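You operate a simulated robot arm through the tools that you are given. There is no shell and no other tool. Be economical: measure what you need, move in short steps, check, and stop when the job is done.

Carry out the task below with a simulated robot arm. There is one attempt and no reset: what you move stays moved.

Task
Open the bottom bench drawer, take the yellow felt slab and leave it in the inside of the bottom bench drawer, then shut the drawer. Put the grey wheel on the middle of the grand piano's soundboard. Put the red felt strip on the keybed of the grand piano away on the right end of the action bench. Open the tool cart drawer, put the beige sandbag on the keybed of the grand piano away in the inside of the tool cart drawer, then shut the drawer. Open the left padded bench drawer, take the black wax block on the keybed of the grand piano and put it away in the inside of the left padded bench drawer and shut the drawer again. Open the sliding case lid. The order is free.

Only the result counts: the job must be done as asked and must still hold three seconds after the hand-in. Knocking over, shifting, dropping, spilling or breaking anything else fails it. Lids that push on must go on centred and level and be pressed home; caps that screw on are set level and turned clockwise until they are tight.

Robot
A 6-joint arm with a two-finger gripper on a trunk, on a base that drives. Base frame: it is fixed to the floor where the robot stands at the start and does not move with it; the origin is under the middle of the robot, x ahead of it, y to its left, z up. Readings come in mm, rad, newtons and seconds.
Its first joint turns from -2.897 to 2.897 rad. Places, roughly: beige sandbag (12x7x5 cm) [-3100, 1800, 700]; black wax block [-3250, 2000, 750]; bottom bench drawer [900, 0, 500]; grey wheel (6x6x3 cm) [-3100, 1600, 700]; inside of the bottom bench drawer [900, 0, 500]; inside of the left padded bench drawer [700, 2500, 600]; inside of the tool cart drawer [-4100, 300, 500]; left padded bench drawer [600, 2500, 700]; middle of the grand piano's soundboard (25x42 cm) [-2460, 2100, 860]; red felt strip (13x3x2 cm) [-3100, 1500, 700]; right end of the action bench (32x15 cm) [-6060, 4200, 800]; sliding case lid [-1800, 4300, 900]; tool cart drawer [-4100, 300, 500]; yellow felt slab (5x7x3 cm) [900, 900, 800]. Payload 2.54 kg.
The TCP is the grasp point between the finger pads, 30 mm short of the fingertips. In the tool frame z runs along the fingers and y along their closing line. The gripper opens to 116 mm. The gripper's body begins 95 mm behind the TCP.
Orientation is that of the tool frame in the base frame, as [roll, pitch, yaw] about the fixed x, y, z axes, in that order (R = Rz(yaw) Ry(pitch) Rx(roll)). With the fingers straight down and closing along the base's y, the tool's x points along the base's -x, its y along +y and its z along -z.

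Tools
- The arm moves only by the tool arm_command. Its argument "series" is a list of rows, each a list of 3 entries, a list of its own where there are three numbers: the shift along the base's x, y, z in m, then the turn, a rotation vector about the base's x, y, z in rad, then the finger opening in m, from 0 to 0.116. In form: [[[x, y, z], [wx, wy, wz], hand], ...]. A call has 1 to 8 rows; each row shifts and turns the commanded pose from where the row before left it. A row lasts 0.2 s, in which the tool goes at most 50 mm and 0.15 rad; a call with a longer step from one row to the next is refused whole, and so is a gripper value outside its range. A pose out of reach is approached as far as the arm can. The call stops where the force on the tool passes 40 N (or 10 N more than at its start, if that is more) or the arm is blocked; 0.2 s more then pass. The fingers move at their own pace (about 72 mm/s each) and stop on an object; they squeeze with about 20 N. The grip force told is the motor's: it shows also when the fingers shut on nothing. Time passes only in rows, and 0.2 s behind the last, so rows that do not move let the fingers close. The reply holds the time, the measured pose of the TCP, the force on the tool along the base axes, the opening and the grip force, in the units named above and with some noise, with the torque about the TCP (base axes, N m) and any sound that the robot's microphone picked up.
- Cameras (640 x 400 px; columns grow to the right, rows downward): "scene" is now at [-37.9, 130, 1396.4]; the picture's right is [-0.22, -0.98, 0.00], its down [-0.65, 0.15, -0.74] and it looks along [0.73, -0.16, -0.67] (base axes); focal length 274 px, centre (320, 200). "wrist" rides on the gripper at [69, -15, -122] in the tool frame; the picture's right is [0.21, 0.98, 0.00], its down [-0.83, 0.18, -0.53] and it looks along [-0.52, 0.11, 0.85] (tool axes); focal length 251 px, centre (320, 200). There is no depth. A picture from a camera that has moved, and an enlarged one, comes with that camera's place and axes in the base frame and with its lens.
- snapshot(camera): a new picture of that camera. It takes no simulated time.
- roll_base(legs): drives the robot by 1 to 6 legs, each [ahead, left, turn to the left] in mm, mm and rad, along the robot's own axes; the way and the turn of a leg run together, so that a leg with both is an arc; at most 1500 mm and 3.142 rad a leg. The arm and the cameras ride along, it lands a little off, and it stops where it bumps. It gives what a move gives.
- aim_head(pan, tilt): turns the head with the scene camera to pan (to the left, within 2.094 rad either way) and tilt (down, from -0.506 to 1.204), counted from straight ahead of the robot. It gives what a move gives.
- close_up(camera, box): a new picture of the part [left, top, right, bottom] of that camera's present view, enlarged. It takes no simulated time.
- hand_in(): hands the job in; it is judged then, once.

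Go step by step. Nothing tells you exact positions but the pictures and the camera data: compare them with the known pose of the tool, close in by small moves and look again before you grip or let go. The budget is 493 turns and 254 pictures, counting those below and the enlarged ones. Unless the task says otherwise, let go and move clear before handing in, and close with one line.

The tools are called as a command line: name --argument value ..., lists and objects as JSON in quotes. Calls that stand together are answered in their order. arm_command: Moves the arm, as the interface text tells. Its arguments: {"type":"object","properties":{"series":{"type":"array"}},"required":["series"]} The other tools are called the same way: roll_base (legs) drives the base; aim_head (pan, tilt) turns the head that bears the scene camera; snapshot (camera) takes a picture; close_up (camera, box) takes an enlarged picture of a part of a camera's view; hand_in () hands the job in.

At the start:

```text
t: 0.0
tcp_pos: [558.9, 69.4, 798.3]
orientation: [-3.141, 0.0, -3.142]
force: [-0.5, -0.1, -0.1]
ft_torque: [0.03, -0.01, 0.0]
opening: 115.8
finger_force: 0.0
robot x, y, heading: [-3.5, -1.1, 0.001]
head pan, tilt: [-0.22, 0.733]
```

scene: 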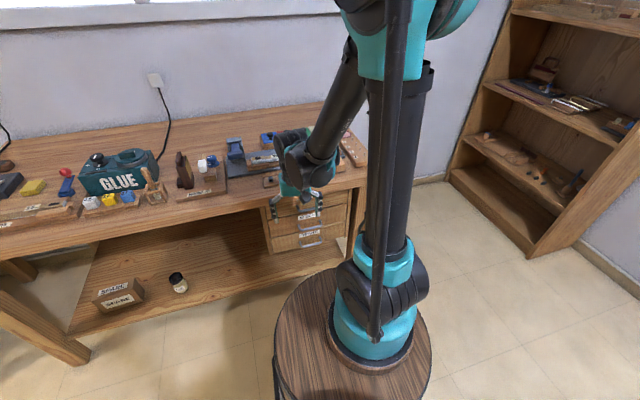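
wrist: 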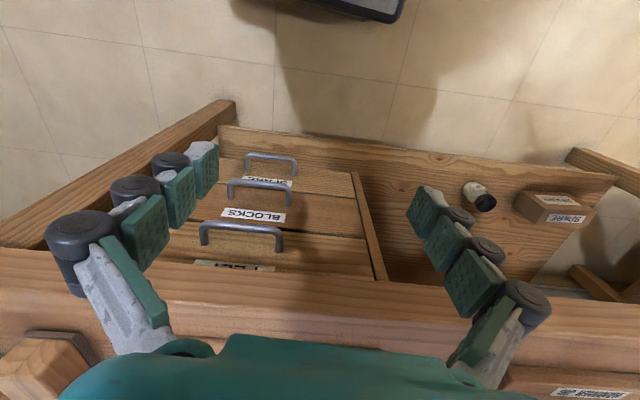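

I see the bench ahead with three drawers under the gripper and the yellow slab to the left. I'll take closer views of both.

close_up --camera "scene" --box '[240, 120, 400, 260]'

close_up --camera "scene" --box '[0, 120, 200, 245]'

close_up --camera "wrist" --box '[180, 120, 400, 280]'

```text
2.86 times, centred on (320, 190) of scene
camera zoom: at [-37.9, 130.0, 1396.4], right [-0.22, -0.98, 0.0], down [-0.65, 0.15, -0.74], along [0.73, -0.16, -0.67], focal length 784 px, centre (320, 229)
```

zoom: 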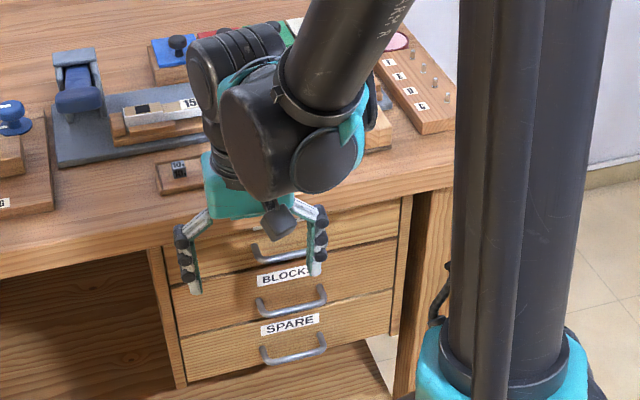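

```text
3.20 times, centred on (100, 182) of scene
camera zoom: at [-37.9, 130.0, 1396.4], right [-0.22, -0.98, 0.0], down [-0.65, 0.15, -0.74], along [0.73, -0.16, -0.67], focal length 878 px, centre (1024, 256)
```

zoom: 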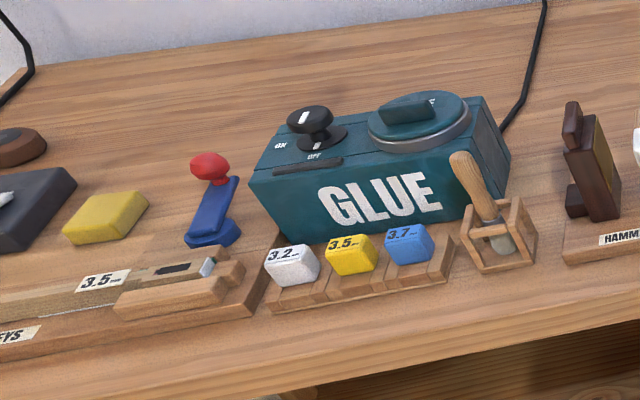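

```text
2.50 times, centred on (290, 200) of wrist
camera zoom: at [490.9, 54.3, 920.3], right [-0.21, 0.98, 0.0], down [0.83, 0.18, 0.53], along [0.52, 0.11, -0.85], focal length 629 px, centre (395, 200)
```

zoom: 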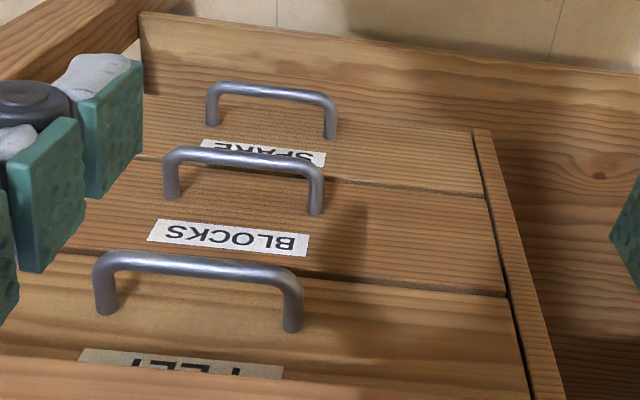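

The bottom drawer handle comes out near (683, 5, 488), and the yellow slab is on the bench top to the left. I'll back off and turn the tool to point forward, with the fingers closing vertically.

roll_base --legs '[[-200, 0, 0]]'

arm_command --series '[[[0, 0, -0.03], [0.0864, -0.0864, -0.0864], 0.116], [[0, 0, -0.03], [0.0864, -0.0864, -0.0864], 0.116], [[0, 0, -0.03], [0.0864, -0.0864, -0.0864], 0.116], [[0, 0, -0.03], [0.0864, -0.0864, -0.0864], 0.09], [[0, 0, -0.03], [0.0864, -0.0864, -0.0864], 0.09], [[0, 0, -0.03], [0.0864, -0.0864, -0.0864], 0.09], [[0, 0, -0.03], [0.0864, -0.0864, -0.0864], 0.09]]'

arm_command --series '[[[0, 0, -0.02], [0.0864, -0.0864, -0.0864], 0.08], [[0, 0, -0.02], [0.0864, -0.0864, -0.0864], 0.08], [[0, 0, -0.02], [0.0864, -0.0864, -0.0864], 0.08], [[0, 0, -0.02], [0.0864, -0.0864, -0.0864], 0.08], [[0, 0, -0.02], [0.0864, -0.0864, -0.0864], 0.08], [[0, 0, 0], [0.0864, -0.0864, -0.0864], 0.08], [[0, 0, 0], [0.0864, -0.0864, -0.0864], 0.08]]'

snapshot --camera "scene"

snapshot --camera "wrist"

```text
t: 1.6
tcp_pos: [357.6, 70.0, 799.1]
orientation: [-3.141, 0.0, 3.141]
force: [0.4, 0.2, -0.4]
ft_torque: [0.0, 0.03, -0.02]
opening: 116.0
finger_force: 0.1
robot x, y, heading: [-200.7, -3.3, -0.002]
head pan, tilt: [-0.22, 0.733]
```

```text
t: 3.2
tcp_pos: [407.0, 77.7, 835.0]
orientation: [2.355, 0.339, 2.355]
force: [0.2, -0.1, -0.1]
ft_torque: [-0.03, 0.01, 0.02]
opening: 90.2
finger_force: 0.0
out of reach, approached as far as the arm can: row 2, 3, 4, 5, 6, 7
robot x, y, heading: [-200.2, 1.6, -0.001]
head pan, tilt: [-0.22, 0.733]
```

```text
t: 4.8
tcp_pos: [418.7, 76.2, 988.1]
orientation: [1.624, 0.042, 1.605]
force: [0.6, 0.2, -0.2]
ft_torque: [-0.03, 0.01, -0.02]
opening: 79.8
finger_force: 0.0
out of reach, approached as far as the arm can: row 1, 2, 3, 4, 5, 6, 7
robot x, y, heading: [-202.2, 0.5, 0.001]
head pan, tilt: [-0.22, 0.733]
```

```text
248 pictures are left
camera scene: at [-239.5, 130.0, 1396.4], right [-0.22, -0.98, 0.0], down [-0.65, 0.15, -0.74], along [0.73, -0.16, -0.67], focal length 274 px, centre (320, 200)
```

scene: 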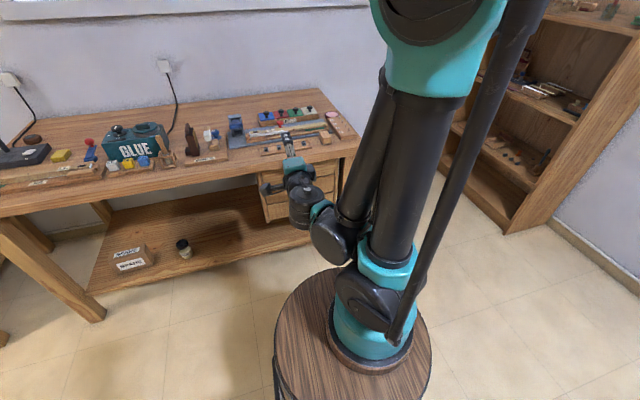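

```text
247 pictures are left
camera wrist: at [294.6, 140.3, 976.5], right [0.04, 0.26, 0.97], down [-0.49, -0.83, 0.24], along [0.87, -0.49, 0.09], focal length 251 px, centre (320, 200)
```

wrist: 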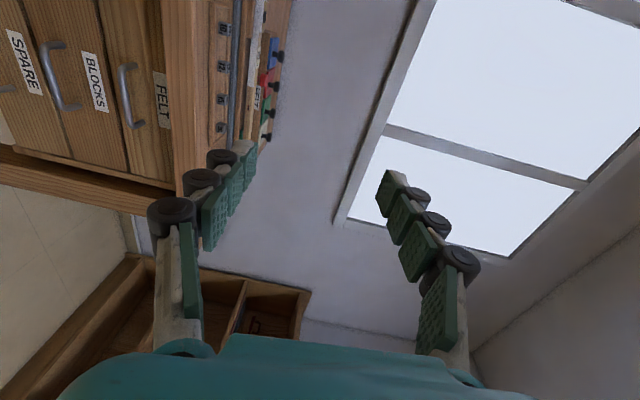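

The pose is out of reach that close in, so I'll extend the tool forward.

arm_command --series '[[[0.03, 0, 0.05], [0, 0, 0], 0.08], [[0.03, 0, 0.05], [0, 0, 0], 0.08], [[0.03, 0, 0], [0, 0, 0], 0.08], [[0.03, 0, 0], [0, 0, 0], 0.08], [[0.03, 0, 0], [0, 0, 0], 0.08]]'

```text
refused: row 1 steps farther than a row can; nothing moved
```

arm_command --series '[[[0.03, 0, 0.0], [0, 0, 0], 0.08], [[0.03, 0, 0.0], [0, 0, 0], 0.08], [[0.03, 0, 0], [0, 0, 0], 0.08], [[0.03, 0, 0], [0, 0, 0], 0.08], [[0.03, 0, 0], [0, 0, 0], 0.08]]'

```text
t: 6.0
tcp_pos: [567.8, 74.3, 989.3]
orientation: [1.626, 0.044, 1.606]
force: [-0.1, -1.0, 0.2]
ft_torque: [0.02, 0.03, 0.02]
opening: 79.9
finger_force: 0.0
robot x, y, heading: [-200.7, 0.9, -0.004]
head pan, tilt: [-0.22, 0.733]
```

arm_command --series '[[[0, -0.009, -0.048], [0, 0, 0], 0.08], [[0, -0.009, -0.048], [0, 0, 0], 0.08], [[0, -0.009, -0.048], [0, 0, 0], 0.08], [[0, -0.009, -0.048], [0, 0, 0], 0.08], [[0, -0.009, -0.048], [0, 0, 0], 0.08], [[0, -0.009, -0.048], [0, 0, 0], 0.08], [[0, -0.009, -0.048], [0, 0, 0], 0.08], [[0, -0.009, -0.048], [0, 0, 0], 0.08]]'

```text
t: 7.8
tcp_pos: [710.4, 36.5, 894.4]
orientation: [1.627, 0.043, 1.607]
force: [0.1, 0.3, -0.8]
ft_torque: [-0.03, -0.02, -0.03]
opening: 80.0
finger_force: 0.1
out of reach, approached as far as the arm can: row 1, 2, 3, 4, 5, 6, 7, 8
robot x, y, heading: [-196.4, 2.9, -0.002]
head pan, tilt: [-0.22, 0.733]
```

Low and horizontal is beyond the wrist's range, so I'll pull back and tilt the tool 45° down before going to the handle.

arm_command --series '[[[-0.04, 0, 0.02], [0, 0.14, 0], 0.08], [[-0.04, 0, 0.0], [0, 0.14, 0], 0.08], [[-0.04, 0, 0], [0, 0.14, 0], 0.08], [[-0.04, 0, 0], [0, 0.14, 0], 0.08], [[-0.04, 0, 0], [0, 0.14, 0], 0.08], [[0, 0, 0], [0, 0.085, 0], 0.08]]'

arm_command --series '[[[0, -0.004, -0.048], [0, 0, 0], 0.08], [[0, -0.004, -0.048], [0, 0, 0], 0.08], [[0, -0.004, -0.048], [0, 0, 0], 0.08], [[0, -0.004, -0.048], [0, 0, 0], 0.08], [[0, -0.004, -0.048], [0, 0, 0], 0.08], [[0, -0.004, -0.048], [0, 0, 0], 0.08], [[0, -0.004, -0.048], [0, 0, 0], 0.08]]'

snapshot --camera "scene"

snapshot --camera "wrist"

```text
t: 9.2
tcp_pos: [511.3, 32.9, 912.4]
orientation: [2.411, 0.004, 1.627]
force: [-0.1, 0.1, 0.5]
ft_torque: [-0.01, 0.01, 0.04]
opening: 79.8
finger_force: 0.1
robot x, y, heading: [-202.2, -0.1, -0.001]
head pan, tilt: [-0.22, 0.733]
```

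```text
t: 10.8
tcp_pos: [600.2, 18.1, 746.6]
orientation: [2.411, 0.005, 1.626]
force: [-1.0, 0.3, 0.0]
ft_torque: [-0.04, 0.02, -0.04]
opening: 80.1
finger_force: 0.0
out of reach, approached as far as the arm can: row 3, 4, 5, 6, 7
robot x, y, heading: [-202.2, 0.9, 0.002]
head pan, tilt: [-0.22, 0.733]
```

```text
246 pictures are left
camera scene: at [-239.7, 130.0, 1396.4], right [-0.22, -0.98, 0.0], down [-0.65, 0.15, -0.74], along [0.73, -0.16, -0.67], focal length 274 px, centre (320, 200)
```

scene: 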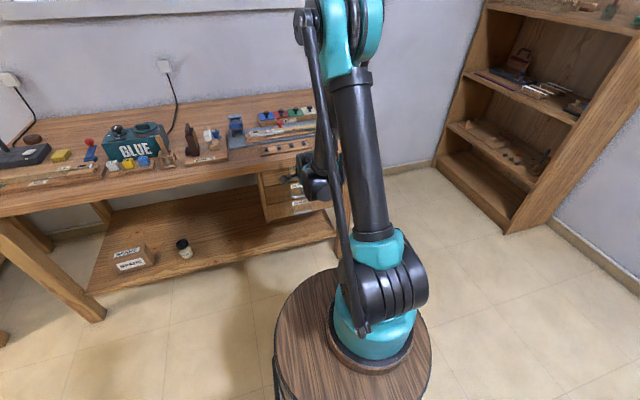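

```text
245 pictures are left
camera wrist: at [505.0, 82.4, 826.8], right [0.72, 0.26, 0.65], down [-0.17, -0.83, 0.52], along [0.68, -0.49, -0.55], focal length 251 px, centre (320, 200)
```

wrist: 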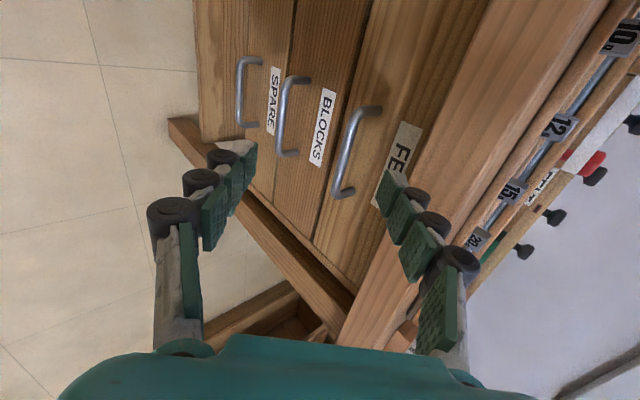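

The arm hits a reach limit at this distance. I'll look down at the arm's base to understand its geometry before choosing where to stand.

aim_head --pan -0.1 --tilt 1.15

snapshot --camera "scene"

```text
t: 11.7
tcp_pos: [601.0, 18.9, 746.7]
orientation: [2.413, 0.004, 1.627]
force: [-0.1, 0.3, 0.1]
ft_torque: [-0.03, 0.01, 0.0]
opening: 79.9
finger_force: 0.0
robot x, y, heading: [-201.2, 2.0, 0.003]
head pan, tilt: [-0.099, 1.15]
```

```text
244 pictures are left
camera scene: at [-261.8, 142.4, 1366.1], right [-0.1, -0.99, 0.0], down [-0.91, 0.09, -0.41], along [0.41, -0.04, -0.91], focal length 274 px, centre (320, 200)
```

scene: 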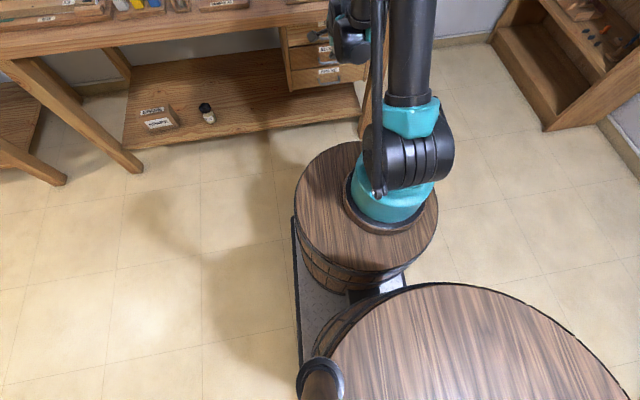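

I'll back well clear of the bench so I can test how low the arm reaches farther out.

roll_base --legs '[[-500, 0, 0]]'

arm_command --series '[[[0.035, 0, -0.035], [0, 0, 0], 0.08], [[0.035, 0, -0.035], [0, 0, 0], 0.08], [[0.035, 0, -0.035], [0, 0, 0], 0.08], [[0.035, 0, -0.035], [0, 0, 0], 0.08], [[0.035, 0, -0.035], [0, 0, 0], 0.08], [[0.035, 0, -0.035], [0, 0, 0], 0.08], [[0.035, 0, -0.035], [0, 0, 0], 0.08]]'

aim_head --pan 0 --tilt 0.8

snapshot --camera "scene"

```text
t: 14.2
tcp_pos: [263.4, 64.0, 746.5]
orientation: [2.412, 0.007, 1.666]
force: [0.8, 0.1, -0.2]
ft_torque: [-0.01, 0.0, 0.0]
opening: 80.1
finger_force: 0.2
robot x, y, heading: [-538.2, 14.2, 0.04]
head pan, tilt: [-0.099, 1.15]
stopped in leg 1: the robot was blocked; the commanded pose is now the measured one
```

```text
t: 15.8
tcp_pos: [513.1, 64.5, 508.7]
orientation: [2.412, 0.004, 1.664]
force: [-0.9, 0.6, -0.6]
ft_torque: [-0.03, 0.04, 0.05]
opening: 79.8
finger_force: 0.0
out of reach, approached as far as the arm can: row 1
robot x, y, heading: [-534.3, 17.2, 0.039]
head pan, tilt: [-0.099, 1.15]
```

```text
t: 16.6
tcp_pos: [511.8, 65.7, 509.8]
orientation: [2.412, 0.005, 1.663]
force: [0.7, -0.2, 0.5]
ft_torque: [-0.01, 0.03, 0.0]
opening: 79.8
finger_force: 0.0
robot x, y, heading: [-540.0, 15.9, 0.041]
head pan, tilt: [0.0, 0.799]
```

```text
243 pictures are left
camera scene: at [-580.3, 161.4, 1391.5], right [0.04, -1.0, 0.0], down [-0.72, -0.03, -0.7], along [0.69, 0.03, -0.72], focal length 274 px, centre (320, 200)
```

scene: 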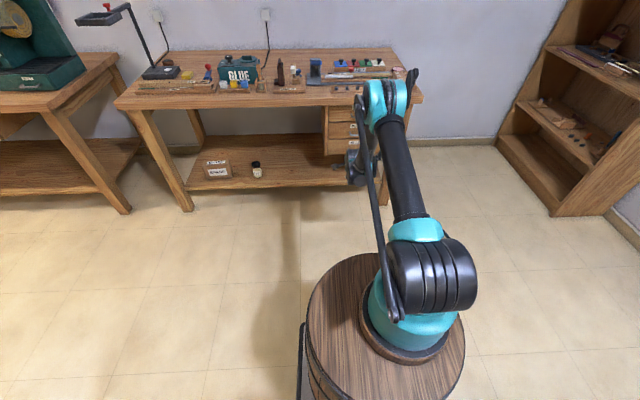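

Low reach works at about 1050 mm from the axis. The base was stopped by something behind at x≈-538, so I'll look back on both sides.

aim_head --pan 2.09 --tilt 0.5

snapshot --camera "scene"

aim_head --pan -2.09 --tilt 0.5

snapshot --camera "scene"

aim_head --pan 1.1 --tilt 0.4

snapshot --camera "scene"

```text
t: 18.6
tcp_pos: [512.5, 65.4, 509.2]
orientation: [2.413, 0.006, 1.664]
force: [0.7, 0.4, -0.7]
ft_torque: [0.03, 0.02, 0.01]
opening: 80.0
finger_force: 0.0
robot x, y, heading: [-536.6, 14.3, 0.039]
head pan, tilt: [2.089, 0.499]
```

```text
242 pictures are left
camera scene: at [-708.9, 235.6, 1417.7], right [0.85, 0.53, 0.0], down [0.25, -0.41, -0.88], along [-0.46, 0.75, -0.48], focal length 274 px, centre (320, 200)
```

scene: 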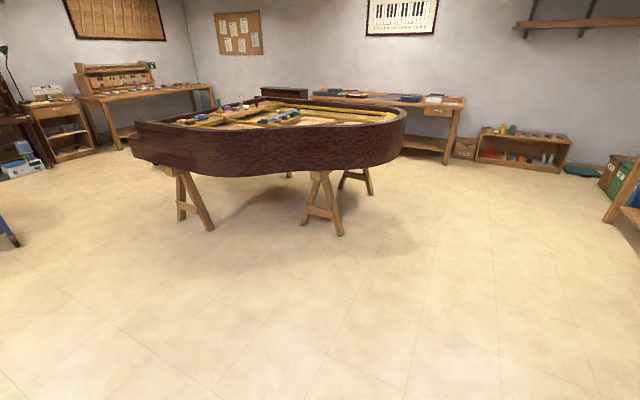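

```text
t: 22.0
tcp_pos: [513.5, 64.6, 509.3]
orientation: [2.411, 0.004, 1.665]
force: [0.0, 0.0, -0.1]
ft_torque: [-0.01, 0.0, -0.04]
opening: 80.2
finger_force: 0.1
robot x, y, heading: [-536.5, 14.8, 0.043]
head pan, tilt: [-2.089, 0.499]
```

```text
241 pictures are left
camera scene: at [-702.8, 77.7, 1417.7], right [-0.89, 0.46, 0.0], down [0.22, 0.42, -0.88], along [-0.41, -0.78, -0.48], focal length 274 px, centre (320, 200)
```

scene: 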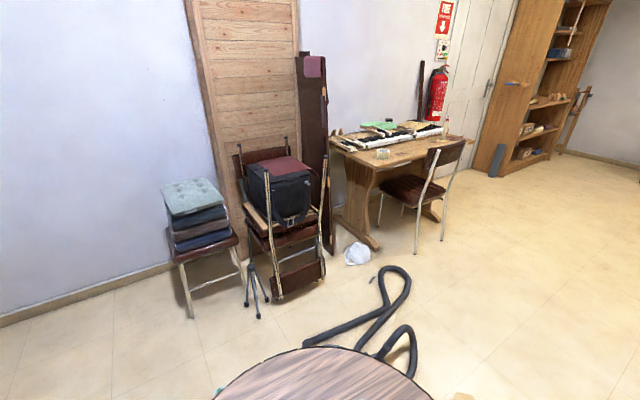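

```text
t: 24.7
tcp_pos: [512.0, 65.2, 508.3]
orientation: [2.411, 0.006, 1.664]
force: [-0.1, 1.1, 0.5]
ft_torque: [0.0, 0.01, -0.03]
opening: 79.8
finger_force: 0.1
robot x, y, heading: [-539.2, 15.3, 0.039]
head pan, tilt: [1.1, 0.4]
```

```text
240 pictures are left
camera scene: at [-621.9, 242.5, 1426.7], right [0.91, -0.42, 0.0], down [-0.16, -0.35, -0.92], along [0.39, 0.84, -0.39], focal length 274 px, centre (320, 200)
```

scene: 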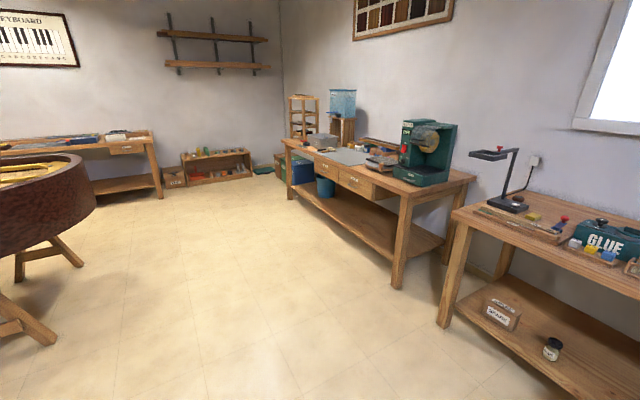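

The robot touched the vacuum hose behind on the right, so I'll avoid that side. I'll straighten up, drive forward and line up with the handle.

roll_base --legs '[[0, 0, -0.04], [90, -15, 0]]'

aim_head --pan 0 --tilt 0.6

close_up --camera "scene" --box '[260, 120, 460, 245]'

snapshot --camera "wrist"

```text
t: 26.2
tcp_pos: [606.2, 11.0, 509.4]
orientation: [2.41, 0.005, 1.625]
force: [-1.1, -0.1, 0.6]
ft_torque: [0.0, 0.01, 0.01]
opening: 79.9
finger_force: 0.0
robot x, y, heading: [-443.8, 5.3, 0.003]
head pan, tilt: [1.1, 0.4]
```

```text
t: 27.5
tcp_pos: [607.1, 10.7, 509.8]
orientation: [2.409, 0.004, 1.625]
force: [0.3, -0.3, 0.3]
ft_torque: [0.0, -0.04, 0.0]
opening: 80.0
finger_force: 0.1
robot x, y, heading: [-445.9, 3.7, -0.003]
head pan, tilt: [0.0, 0.6]
```

```text
3.20 times, centred on (360, 182) of scene
camera zoom: at [-475.1, 150.5, 1407.8], right [0.0, -1.0, 0.0], down [-0.56, 0.0, -0.83], along [0.83, 0.0, -0.56], focal length 878 px, centre (192, 256)
```

zoom: 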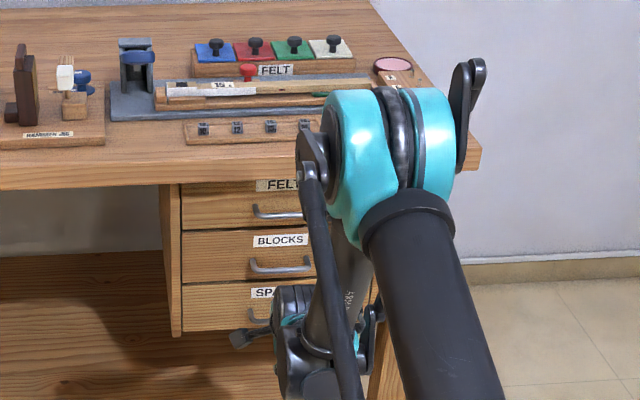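

```text
238 pictures are left
camera wrist: at [510.8, 74.8, 589.4], right [0.71, 0.26, 0.65], down [-0.18, -0.83, 0.52], along [0.68, -0.49, -0.55], focal length 251 px, centre (320, 200)
```

wrist: 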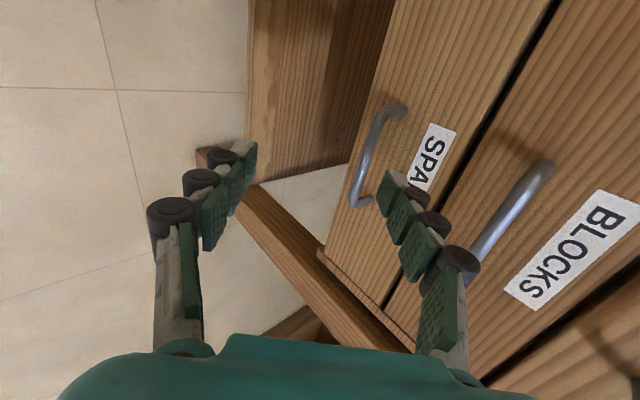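

The bottom bar spans y from about -32 to 52, at z≈485 and x≈688. I'll narrow the fingers and line up so the bar enters between the tips.

arm_command --series '[[[0.017, 0, 0.014], [0, 0, 0], 0.03], [[0.017, 0, 0.014], [0, 0, 0], 0.03], [[0, 0, 0], [0, 0, 0], 0.03]]'

snapshot --camera "wrist"

close_up --camera "wrist" --box '[220, 60, 440, 220]'

```text
t: 28.3
tcp_pos: [640.5, 10.0, 538.0]
orientation: [2.411, 0.005, 1.624]
force: [0.0, -0.3, 0.6]
ft_torque: [-0.01, 0.0, 0.0]
opening: 29.9
finger_force: 0.1
robot x, y, heading: [-445.5, 1.7, 0.004]
head pan, tilt: [0.0, 0.6]
```

```text
237 pictures are left
camera wrist: at [545.3, 74.5, 618.1], right [0.71, 0.26, 0.65], down [-0.18, -0.83, 0.52], along [0.68, -0.49, -0.55], focal length 251 px, centre (320, 200)
```

wrist: 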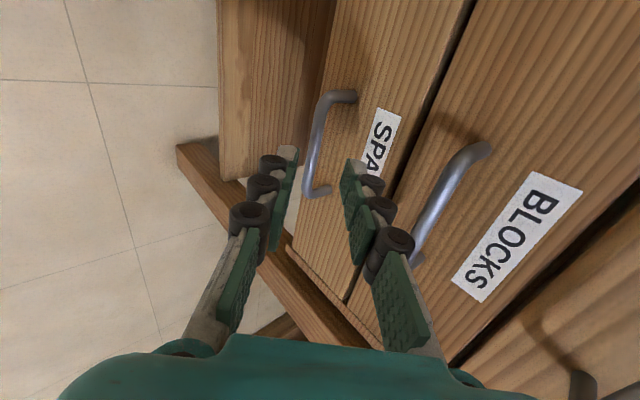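

```text
2.50 times, centred on (330, 140) of wrist
camera zoom: at [545.3, 74.5, 618.1], right [0.71, 0.26, 0.65], down [-0.18, -0.83, 0.52], along [0.68, -0.49, -0.55], focal length 629 px, centre (295, 350)
```

zoom: 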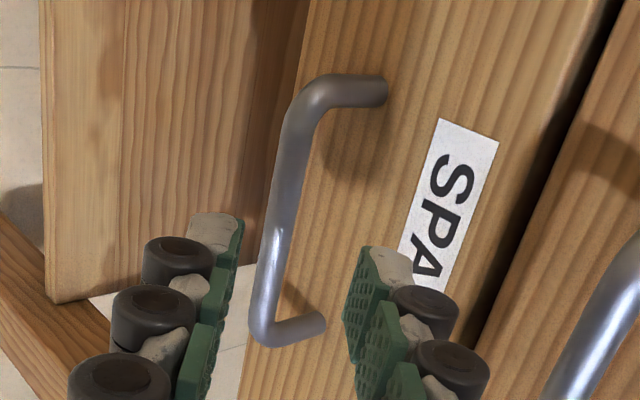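

The bar is at about (694, 7, 479), the drawer front at x≈729, and the tool axis points at the bar. I'll advance 62 mm along the axis and close.

arm_command --series '[[[0.0207, 0, -0.0231], [0, 0, 0], 0.03], [[0.0207, 0, -0.0231], [0, 0, 0], 0.03], [[0, 0, 0], [0, 0, 0], 0.03]]'

close_up --camera "wrist" --box '[220, 60, 440, 220]'

```text
t: 29.1
tcp_pos: [681.9, 11.1, 490.8]
orientation: [2.41, 0.006, 1.626]
force: [0.0, 0.7, 0.1]
ft_torque: [0.02, -0.01, -0.02]
opening: 30.0
finger_force: 0.1
robot x, y, heading: [-442.0, 1.3, -0.004]
head pan, tilt: [0.0, 0.6]
```

```text
2.50 times, centred on (330, 140) of wrist
camera zoom: at [586.2, 75.3, 569.7], right [0.71, 0.26, 0.65], down [-0.18, -0.83, 0.52], along [0.68, -0.49, -0.55], focal length 629 px, centre (295, 350)
```

zoom: 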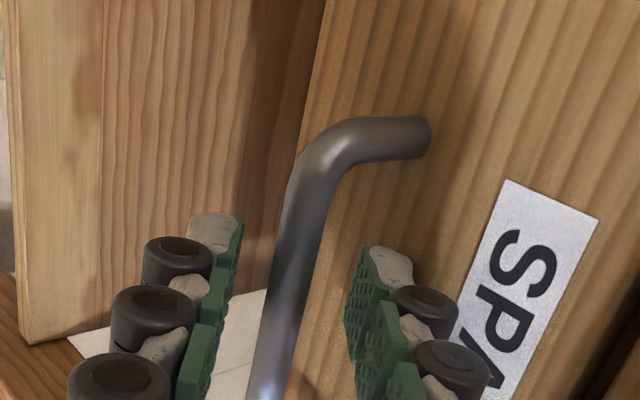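

The bar sits between the fingers, so I'll close on it.

arm_command --series '[[[0, 0, 0], [0, 0, 0], 0], [[0, 0, 0], [0, 0, 0], 0], [[0, 0, 0], [0, 0, 0], 0]]'

close_up --camera "wrist" --box '[220, 60, 440, 220]'

```text
t: 29.9
tcp_pos: [682.0, 11.2, 487.8]
orientation: [2.414, 0.005, 1.626]
force: [-19.7, -1.9, -18.0]
ft_torque: [-0.59, 0.32, 0.58]
opening: 9.4
finger_force: 36.8
robot x, y, heading: [-443.0, -0.1, -0.003]
head pan, tilt: [0.0, 0.6]
```

```text
2.50 times, centred on (330, 140) of wrist
camera zoom: at [585.6, 75.2, 568.7], right [0.72, 0.26, 0.65], down [-0.17, -0.83, 0.52], along [0.68, -0.49, -0.55], focal length 629 px, centre (295, 350)
```

zoom: 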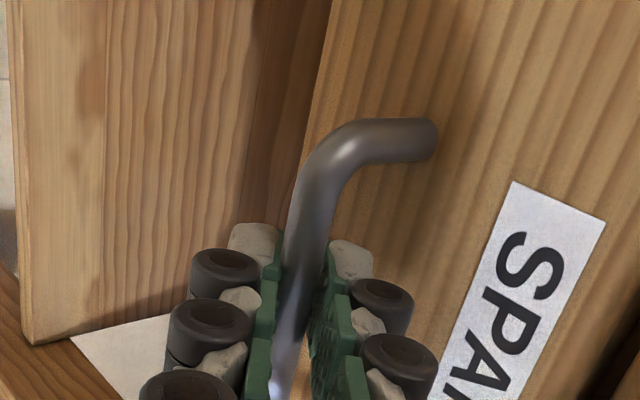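

arm_command --series '[[[-0.012, 0, -0.002], [0, 0, 0], 0], [[-0.02, 0, 0], [0, 0, 0], 0], [[-0.02, 0, 0], [0, 0, 0], 0], [[-0.02, 0, 0], [0, 0, 0], 0]]'

```text
t: 30.9
tcp_pos: [610.6, 6.1, 487.8]
orientation: [2.409, 0.008, 1.621]
force: [4.1, -35.0, 8.4]
ft_torque: [-0.88, -0.19, 0.31]
opening: 9.3
finger_force: 37.0
robot x, y, heading: [-442.9, 1.5, -0.003]
head pan, tilt: [0.0, 0.6]
```

arm_command --series '[[[-0.01, -0.006, 0], [0, 0, 0], 0], [[-0.02, 0, 0], [0, 0, 0], 0], [[-0.02, 0, 0], [0, 0, 0], 0], [[-0.02, 0, 0], [0, 0, 0], 0]]'

snapshot --camera "wrist"

```text
t: 31.9
tcp_pos: [546.6, 4.7, 489.9]
orientation: [2.417, 0.005, 1.625]
force: [1.0, -30.2, -30.1]
ft_torque: [-0.95, 0.17, 0.26]
opening: 9.5
finger_force: 36.8
out of reach, approached as far as the arm can: row 4
robot x, y, heading: [-445.4, 1.9, -0.001]
head pan, tilt: [0.0, 0.6]
```

```text
233 pictures are left
camera wrist: at [451.5, 69.1, 570.4], right [0.72, 0.26, 0.65], down [-0.17, -0.83, 0.52], along [0.67, -0.49, -0.55], focal length 251 px, centre (320, 200)
```

wrist: 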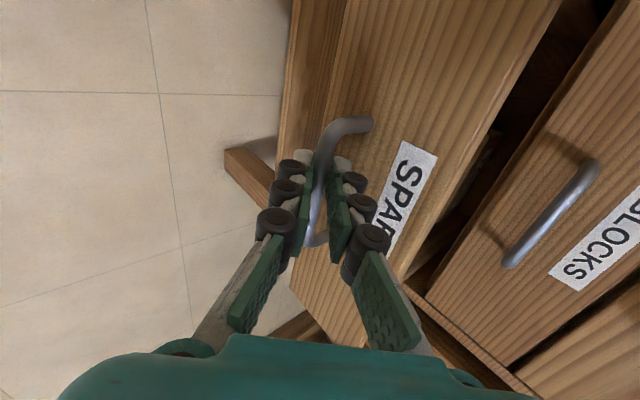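

The drawer is out about 135 mm. I'll pull another 60 mm with the base.

roll_base --legs '[[-60, 0, 0]]'

arm_command --series '[[[0, 0, 0], [0, 0, 0], 0.03], [[0, 0, 0], [0, 0, 0], 0.03]]'

arm_command --series '[[[-0.02, 0, 0.0223], [0, 0, 0], 0.03], [[-0.02, 0, 0.0223], [0, 0, 0], 0.03], [[-0.0, 0, 0.04], [0, 0, 0], 0.03], [[-0.0, 0, 0.04], [0, 0, 0], 0.03], [[-0.0, 0, 0.04], [0, 0, 0], 0.03], [[0, 0, 0.04], [0, 0, 0], 0.05], [[0, 0, 0.04], [0, 0, 0], 0.08]]'

snapshot --camera "scene"

```text
t: 32.9
tcp_pos: [488.0, 4.6, 491.0]
orientation: [2.412, 0.004, 1.622]
force: [3.4, -31.7, -14.2]
ft_torque: [-1.04, 0.06, 0.18]
opening: 9.2
finger_force: 37.4
robot x, y, heading: [-502.8, 2.5, -0.0]
head pan, tilt: [0.0, 0.6]
```

```text
t: 33.5
tcp_pos: [487.7, 3.8, 491.0]
orientation: [2.411, 0.004, 1.622]
force: [-0.1, 0.7, 0.3]
ft_torque: [0.0, -0.01, -0.02]
opening: 30.0
finger_force: 0.1
robot x, y, heading: [-499.4, 2.0, -0.005]
head pan, tilt: [0.0, 0.6]
```

```text
t: 35.1
tcp_pos: [466.3, 6.3, 745.0]
orientation: [2.411, 0.005, 1.626]
force: [0.4, 0.1, 0.7]
ft_torque: [0.03, 0.02, 0.02]
opening: 80.0
finger_force: 0.1
out of reach, approached as far as the arm can: row 1, 2
robot x, y, heading: [-503.3, 1.5, -0.003]
head pan, tilt: [0.0, 0.6]
```

```text
232 pictures are left
camera scene: at [-534.9, 150.5, 1407.8], right [0.0, -1.0, 0.0], down [-0.57, 0.0, -0.82], along [0.82, 0.0, -0.57], focal length 274 px, centre (320, 200)
```

scene: 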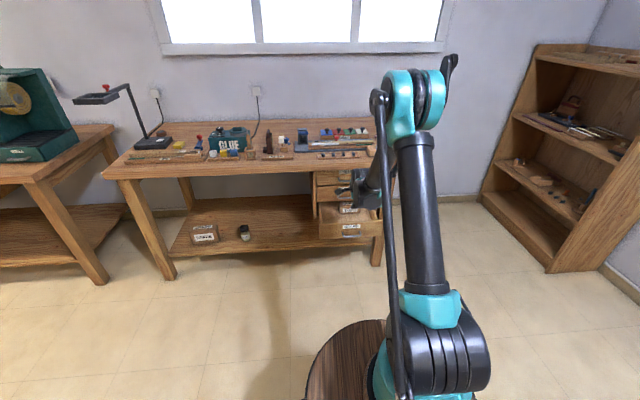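

The drawer is open with its handle at x≈500. Next I'll raise the arm with the tool pointing down and drive over to the yellow slab.

arm_command --series '[[[-0.02, 0, 0.045], [0, 0.145, 0], 0.1], [[-0.02, 0, 0.045], [0, 0.145, 0], 0.1], [[-0.02, 0, 0.045], [0, 0.145, 0], 0.1], [[-0.02, 0, 0.045], [0, 0.145, 0], 0.1], [[-0.02, 0, 0.045], [0, 0.145, 0], 0.1], [[-0.02, 0, 0.02], [0, 0, 0], 0.1]]'

roll_base --legs '[[0, 900, 0], [300, 0, 0]]'

snapshot --camera "scene"

snapshot --camera "wrist"

```text
t: 36.5
tcp_pos: [347.2, 8.0, 990.6]
orientation: [3.14, -0.029, 1.615]
force: [-1.0, -0.2, -0.1]
ft_torque: [-0.01, 0.02, 0.06]
opening: 100.1
finger_force: 0.0
robot x, y, heading: [-505.6, 4.9, 0.004]
head pan, tilt: [0.0, 0.6]
```

```text
t: 42.9
tcp_pos: [651.1, 901.6, 991.0]
orientation: [3.135, -0.03, 1.606]
force: [-0.6, 0.2, 0.3]
ft_torque: [0.01, 0.02, -0.01]
opening: 100.2
finger_force: 0.2
robot x, y, heading: [-199.9, 903.4, -0.014]
head pan, tilt: [0.0, 0.6]
```

```text
231 pictures are left
camera scene: at [-230.1, 1052.4, 1407.8], right [-0.01, -1.0, 0.0], down [-0.56, 0.01, -0.83], along [0.82, -0.01, -0.56], focal length 274 px, centre (320, 200)
```

scene: 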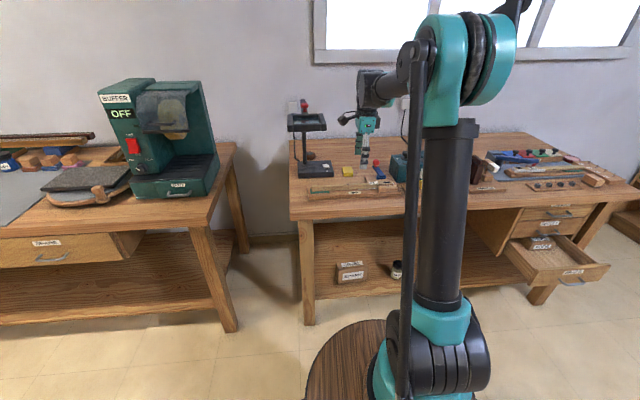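

```text
230 pictures are left
camera wrist: at [633.2, 966.4, 1113.6], right [0.97, 0.25, 0.01], down [0.21, -0.83, 0.51], along [0.14, -0.49, -0.86], focal length 251 px, centre (320, 200)
```

wrist: 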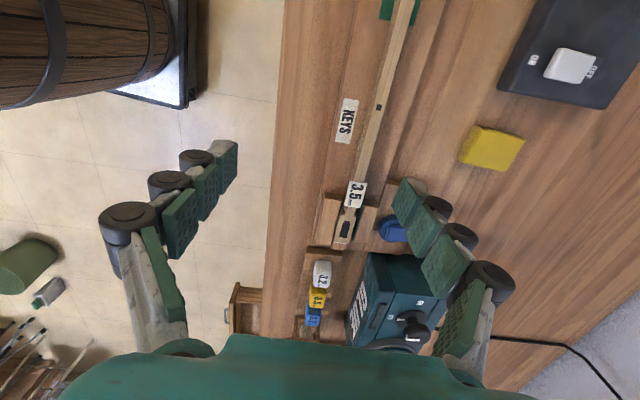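

The yellow slab lies near (885, 922) with its top at z≈795. I'll turn the tool so the fingers close across its 50 mm side and drive a little closer.

roll_base --legs '[[130, 0, 0.014]]'

arm_command --series '[[[0, 0, 0], [0, 0, 0.1436], 0.1], [[0, 0, 0], [0, 0, 0.1436], 0.1], [[0, 0, 0], [0, 0, 0.1436], 0.1], [[0, 0, 0], [0, 0, 0.1436], 0.1], [[0, 0, 0], [0, 0, 0.1436], 0.1], [[0, 0, 0], [0, 0, 0.1436], 0.1], [[0, 0, 0], [0, 0, 0.1436], 0.1], [[0, 0, 0], [0, 0, 0.1436], 0.1]]'

arm_command --series '[[[0.03, 0.005, 0], [0, 0, 0.1436], 0.1], [[0.03, 0.005, -0.02], [0, 0, 0.1436], 0.1], [[0.03, 0.005, -0.03], [0, 0, 0.1436], 0.1], [[0, 0, -0.04], [0, 0, 0], 0.1]]'

snapshot --camera "wrist"

```text
t: 44.2
tcp_pos: [777.6, 914.0, 989.8]
orientation: [3.135, -0.03, 1.622]
force: [0.0, -0.2, 0.4]
ft_torque: [0.02, 0.01, 0.01]
opening: 100.0
finger_force: 0.1
robot x, y, heading: [-73.1, 904.2, 0.006]
head pan, tilt: [0.0, 0.6]
```

```text
t: 46.0
tcp_pos: [777.4, 915.0, 991.3]
orientation: [3.137, -0.029, 2.774]
force: [-0.1, 0.3, 0.2]
ft_torque: [-0.03, 0.0, 0.01]
opening: 99.9
finger_force: 0.0
robot x, y, heading: [-73.3, 902.5, 0.006]
head pan, tilt: [0.0, 0.6]
```

```text
t: 47.0
tcp_pos: [866.6, 930.1, 898.7]
orientation: [3.137, -0.029, -3.08]
force: [-1.0, 1.0, 1.0]
ft_torque: [0.02, -0.04, 0.0]
opening: 99.7
finger_force: 0.0
robot x, y, heading: [-73.7, 901.4, 0.004]
head pan, tilt: [0.0, 0.6]
```

```text
229 pictures are left
camera wrist: at [802.4, 910.6, 1023.0], right [-0.27, 0.96, 0.01], down [0.83, 0.23, 0.51], along [0.49, 0.15, -0.86], focal length 251 px, centre (320, 200)
```

wrist: 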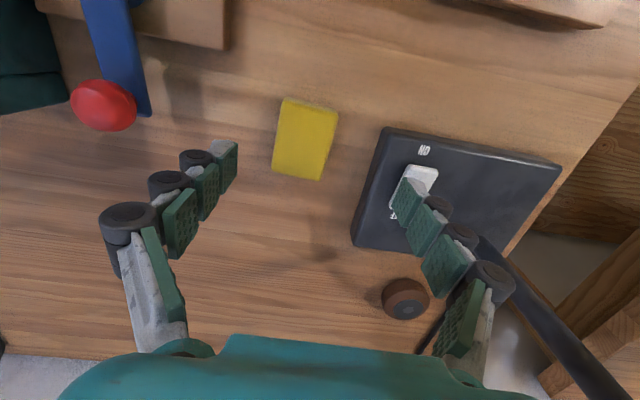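

The slab's centre is at (877, 919.5), turned about 3°, and the fingers match it. I'll go down with the fingers at 76 mm.

arm_command --series '[[[0.0104, -0.0106, 0], [0, -0.029, 0], 0.076], [[0, 0, -0.03], [0, 0, 0], 0.076], [[0, 0, -0.03], [0, 0, 0], 0.076], [[0, 0, -0.03], [0, 0, 0], 0.076], [[0, 0, 0], [0, 0, 0], 0.076]]'

snapshot --camera "wrist"

```text
t: 48.0
tcp_pos: [877.3, 920.6, 822.6]
orientation: [3.139, 0.006, -3.083]
force: [-1.0, -0.4, 68.4]
ft_torque: [0.05, 0.16, 0.02]
opening: 82.2
finger_force: 31.0
robot x, y, heading: [-74.6, 903.6, 0.004]
head pan, tilt: [0.0, 0.6]
stopped in row 5: the force on the tool passed its limit at 55 N (the readings are from after the stop); the commanded pose is now the measured one
```

```text
228 pictures are left
camera wrist: at [809.1, 900.1, 943.9], right [-0.27, 0.96, 0.0], down [0.81, 0.23, 0.54], along [0.52, 0.15, -0.84], focal length 251 px, centre (320, 200)
```

wrist: 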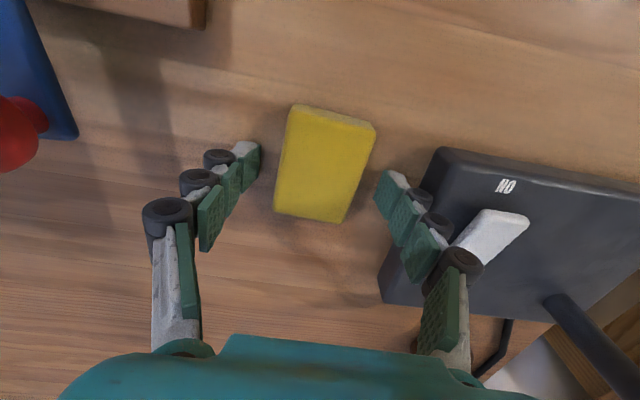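

The fingertips touched the bench top at z≈792, so the bench is higher than I assumed. I'll lift 4 mm, shift to the slab's centre at x≈867 and close.

arm_command --series '[[[0, 0, 0.005], [0, 0, 0], 0.085], [[-0.009, -0.001, 0], [0, 0, 0], 0.085], [[0, 0, 0], [0, 0, 0], 0.03], [[0, 0, 0], [0, 0, 0], 0.0], [[0, 0, 0], [0, 0, 0], 0.0], [[0, 0, 0], [0, 0, 0], 0.0]]'

snapshot --camera "wrist"

```text
t: 49.1
tcp_pos: [870.9, 917.6, 829.7]
orientation: [-3.141, 0.007, -3.084]
force: [3.5, -0.7, 69.4]
ft_torque: [0.2, 0.26, 0.01]
opening: 44.8
finger_force: 45.0
robot x, y, heading: [-70.6, 901.4, 0.007]
head pan, tilt: [0.0, 0.6]
stopped in row 5: the force on the tool passed its limit at 86 N (the readings are from after the stop); the commanded pose is now the measured one
```

```text
227 pictures are left
camera wrist: at [801.7, 896.4, 950.6], right [-0.27, 0.96, 0.0], down [0.81, 0.23, 0.54], along [0.52, 0.14, -0.84], focal length 251 px, centre (320, 200)
```

wrist: 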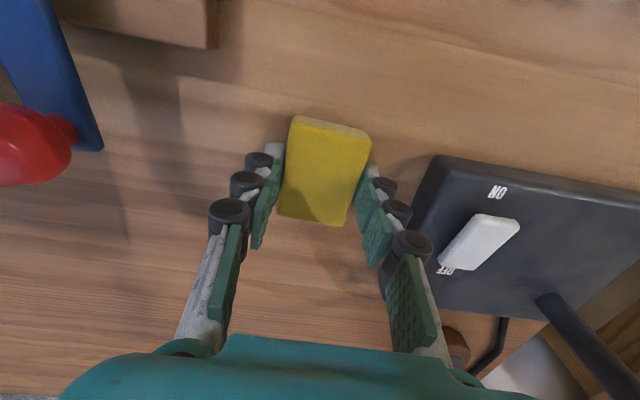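

The tips pressed on the bench while closing, so I'll ease up as they finish closing.

arm_command --series '[[[0, 0, 0.004], [0, 0, 0], 0.05], [[0, 0, 0.003], [0, 0, 0], 0.03], [[0, 0, 0], [0, 0, 0], 0.0], [[0, 0, 0], [0, 0, 0], 0.0]]'

snapshot --camera "wrist"

```text
t: 50.1
tcp_pos: [873.3, 916.7, 831.4]
orientation: [3.141, 0.005, -3.085]
force: [1.3, 0.0, 0.0]
ft_torque: [0.02, -0.01, 0.01]
opening: 44.7
finger_force: 19.5
robot x, y, heading: [-75.4, 902.6, 0.004]
head pan, tilt: [0.0, 0.6]
```

```text
226 pictures are left
camera wrist: at [803.9, 896.8, 953.1], right [-0.27, 0.96, 0.0], down [0.81, 0.23, 0.54], along [0.52, 0.14, -0.84], focal length 251 px, centre (320, 200)
```

wrist: 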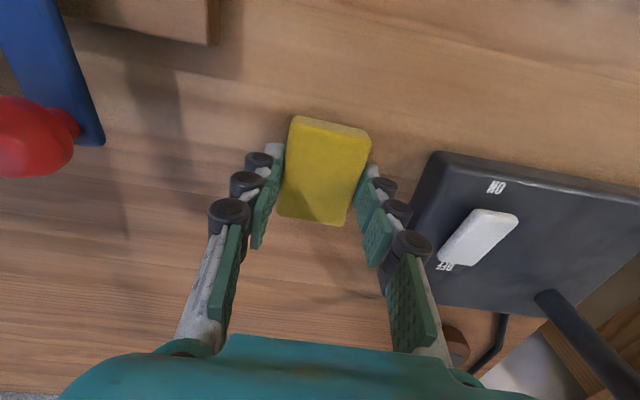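

It's gripped at 45 mm with no contact force, so I'll lift it and check.

arm_command --series '[[[0, 0, 0.02], [0, 0, 0], 0], [[0, 0, 0.03], [0, 0, 0], 0], [[-0.02, 0, 0.04], [0, 0, 0], 0], [[-0.03, 0, 0.04], [0, 0, 0], 0], [[-0.03, 0, 0.04], [0, 0, 0], 0]]'

snapshot --camera "wrist"

```text
t: 51.3
tcp_pos: [791.3, 914.3, 1000.4]
orientation: [3.141, 0.003, -3.083]
force: [0.6, 0.5, -1.0]
ft_torque: [0.0, 0.09, -0.02]
opening: 44.7
finger_force: 20.3
robot x, y, heading: [-73.8, 905.0, 0.004]
head pan, tilt: [0.0, 0.6]
```

```text
225 pictures are left
camera wrist: at [722.6, 895.5, 1122.0], right [-0.27, 0.96, 0.0], down [0.81, 0.23, 0.54], along [0.52, 0.14, -0.84], focal length 251 px, centre (320, 200)
```

wrist: 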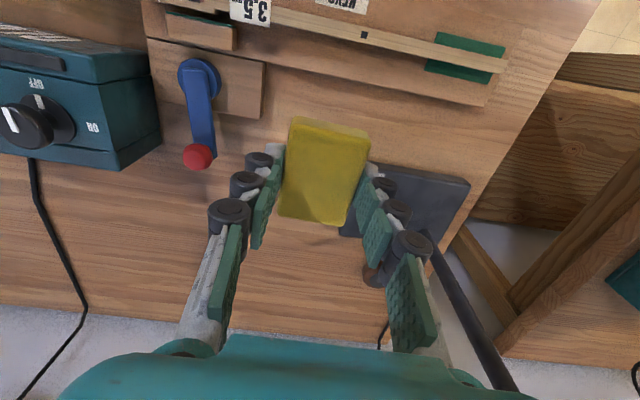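

The slab is held. I'll back up and drive right to the open drawer.

roll_base --legs '[[-280, 0, 0], [0, -895, 0]]'

snapshot --camera "wrist"

snapshot --camera "scene"

```text
t: 57.6
tcp_pos: [511.8, 22.1, 1000.2]
orientation: [-3.141, 0.006, -3.079]
force: [0.1, -0.1, 0.8]
ft_torque: [-0.01, 0.0, 0.03]
opening: 44.5
finger_force: 20.0
robot x, y, heading: [-350.5, 6.6, 0.006]
head pan, tilt: [0.0, 0.6]
```

```text
224 pictures are left
camera wrist: at [443.4, 2.3, 1122.0], right [-0.28, 0.96, 0.0], down [0.81, 0.23, 0.54], along [0.52, 0.15, -0.84], focal length 251 px, centre (320, 200)
```

wrist: 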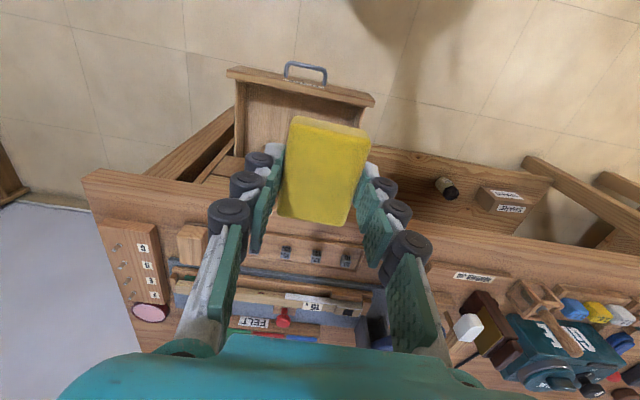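

```text
223 pictures are left
camera scene: at [-385.2, 153.5, 1407.8], right [0.01, -1.0, 0.0], down [-0.56, -0.01, -0.83], along [0.82, 0.01, -0.56], focal length 274 px, centre (320, 200)
```

scene: 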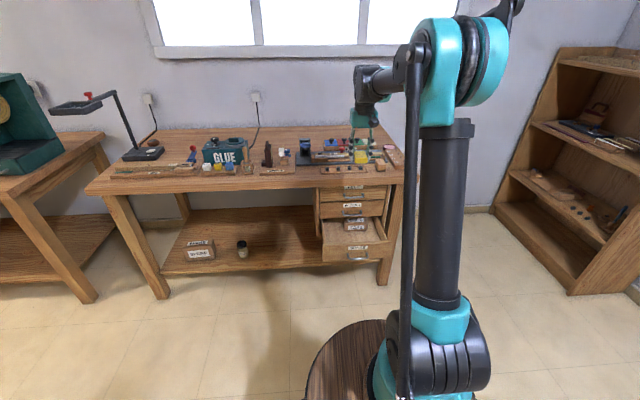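

close_up --camera "scene" --box '[290, 160, 410, 280]'

close_up --camera "wrist" --box '[200, 40, 400, 165]'

```text
3.33 times, centred on (350, 220) of scene
camera zoom: at [-385.2, 153.5, 1407.8], right [0.01, -1.0, 0.0], down [-0.56, -0.01, -0.83], along [0.82, 0.01, -0.56], focal length 914 px, centre (220, 133)
```

zoom: 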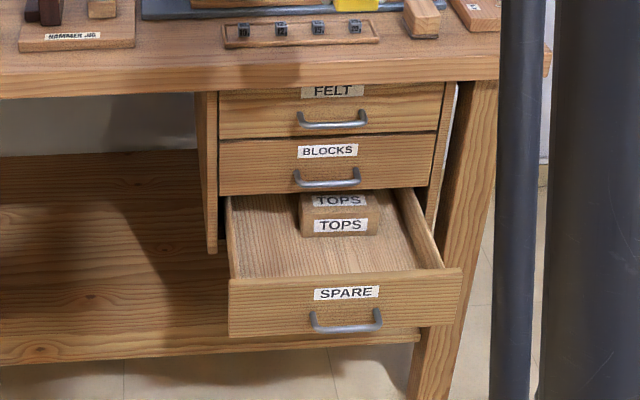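

```text
3.20 times, centred on (300, 102) of wrist
camera zoom: at [443.4, 2.3, 1122.0], right [-0.28, 0.96, 0.0], down [0.81, 0.23, 0.54], along [0.52, 0.15, -0.84], focal length 805 px, centre (384, 512)
```

zoom: 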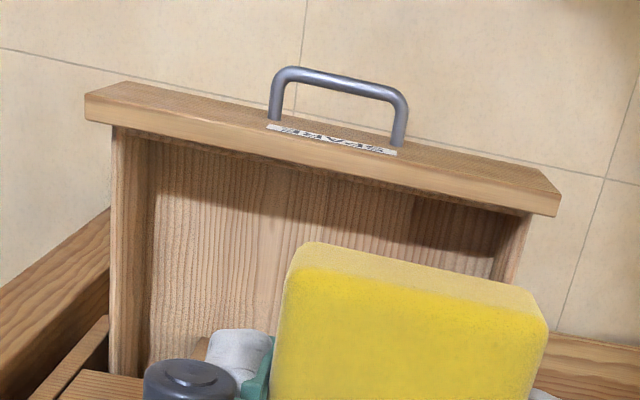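

A box of tops sits at the back of the drawer, with free space in front of it. I'll position over x≈612 and lower the slab.

arm_command --series '[[[0.05, -0.008, 0], [0, 0, 0], 0], [[0.05, -0.009, 0], [0, 0, 0], 0], [[0, 0, -0.05], [0, 0, 0], 0], [[0, 0, -0.05], [0, 0, 0], 0], [[0, 0, -0.05], [0, 0, 0], 0], [[0, 0, -0.05], [0, 0, 0], 0], [[0, 0, -0.05], [0, 0, 0], 0], [[0, 0, -0.05], [0, 0, 0], 0]]'

snapshot --camera "wrist"

```text
refused: row 1 steps farther than a row can; nothing moved
```

```text
220 pictures are left
camera wrist: at [443.4, 2.3, 1122.0], right [-0.28, 0.96, 0.0], down [0.81, 0.23, 0.54], along [0.52, 0.15, -0.84], focal length 251 px, centre (320, 200)
```

wrist: 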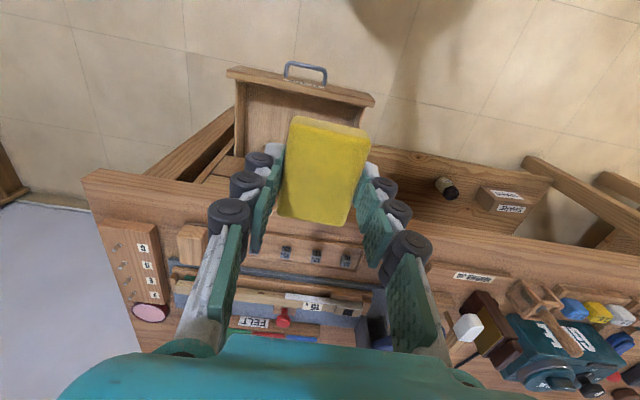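

arm_command --series '[[[0.048, -0.008, 0], [0, 0, 0], 0], [[0.048, -0.009, 0], [0, 0, 0], 0], [[0, 0, -0.05], [0, 0, 0], 0], [[0, 0, -0.05], [0, 0, 0], 0], [[0, 0, -0.05], [0, 0, 0], 0], [[0, 0, -0.05], [0, 0, 0], 0], [[0, 0, -0.05], [0, 0, 0], 0], [[0, 0, -0.05], [0, 0, 0], 0]]'

snapshot --camera "wrist"

```text
t: 59.4
tcp_pos: [607.3, 6.1, 700.4]
orientation: [-3.141, 0.005, -3.078]
force: [-0.2, 0.2, 0.3]
ft_torque: [-0.01, -0.01, -0.03]
opening: 44.7
finger_force: 20.4
robot x, y, heading: [-354.7, 6.1, 0.011]
head pan, tilt: [0.0, 0.6]
```

```text
219 pictures are left
camera wrist: at [540.3, -13.7, 822.3], right [-0.28, 0.96, 0.0], down [0.81, 0.23, 0.54], along [0.52, 0.15, -0.84], focal length 251 px, centre (320, 200)
```

wrist: 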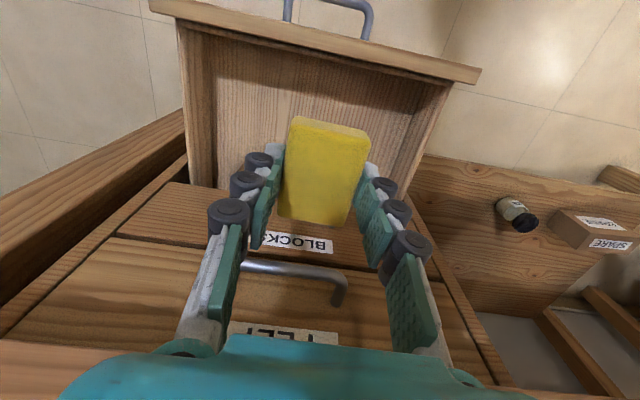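

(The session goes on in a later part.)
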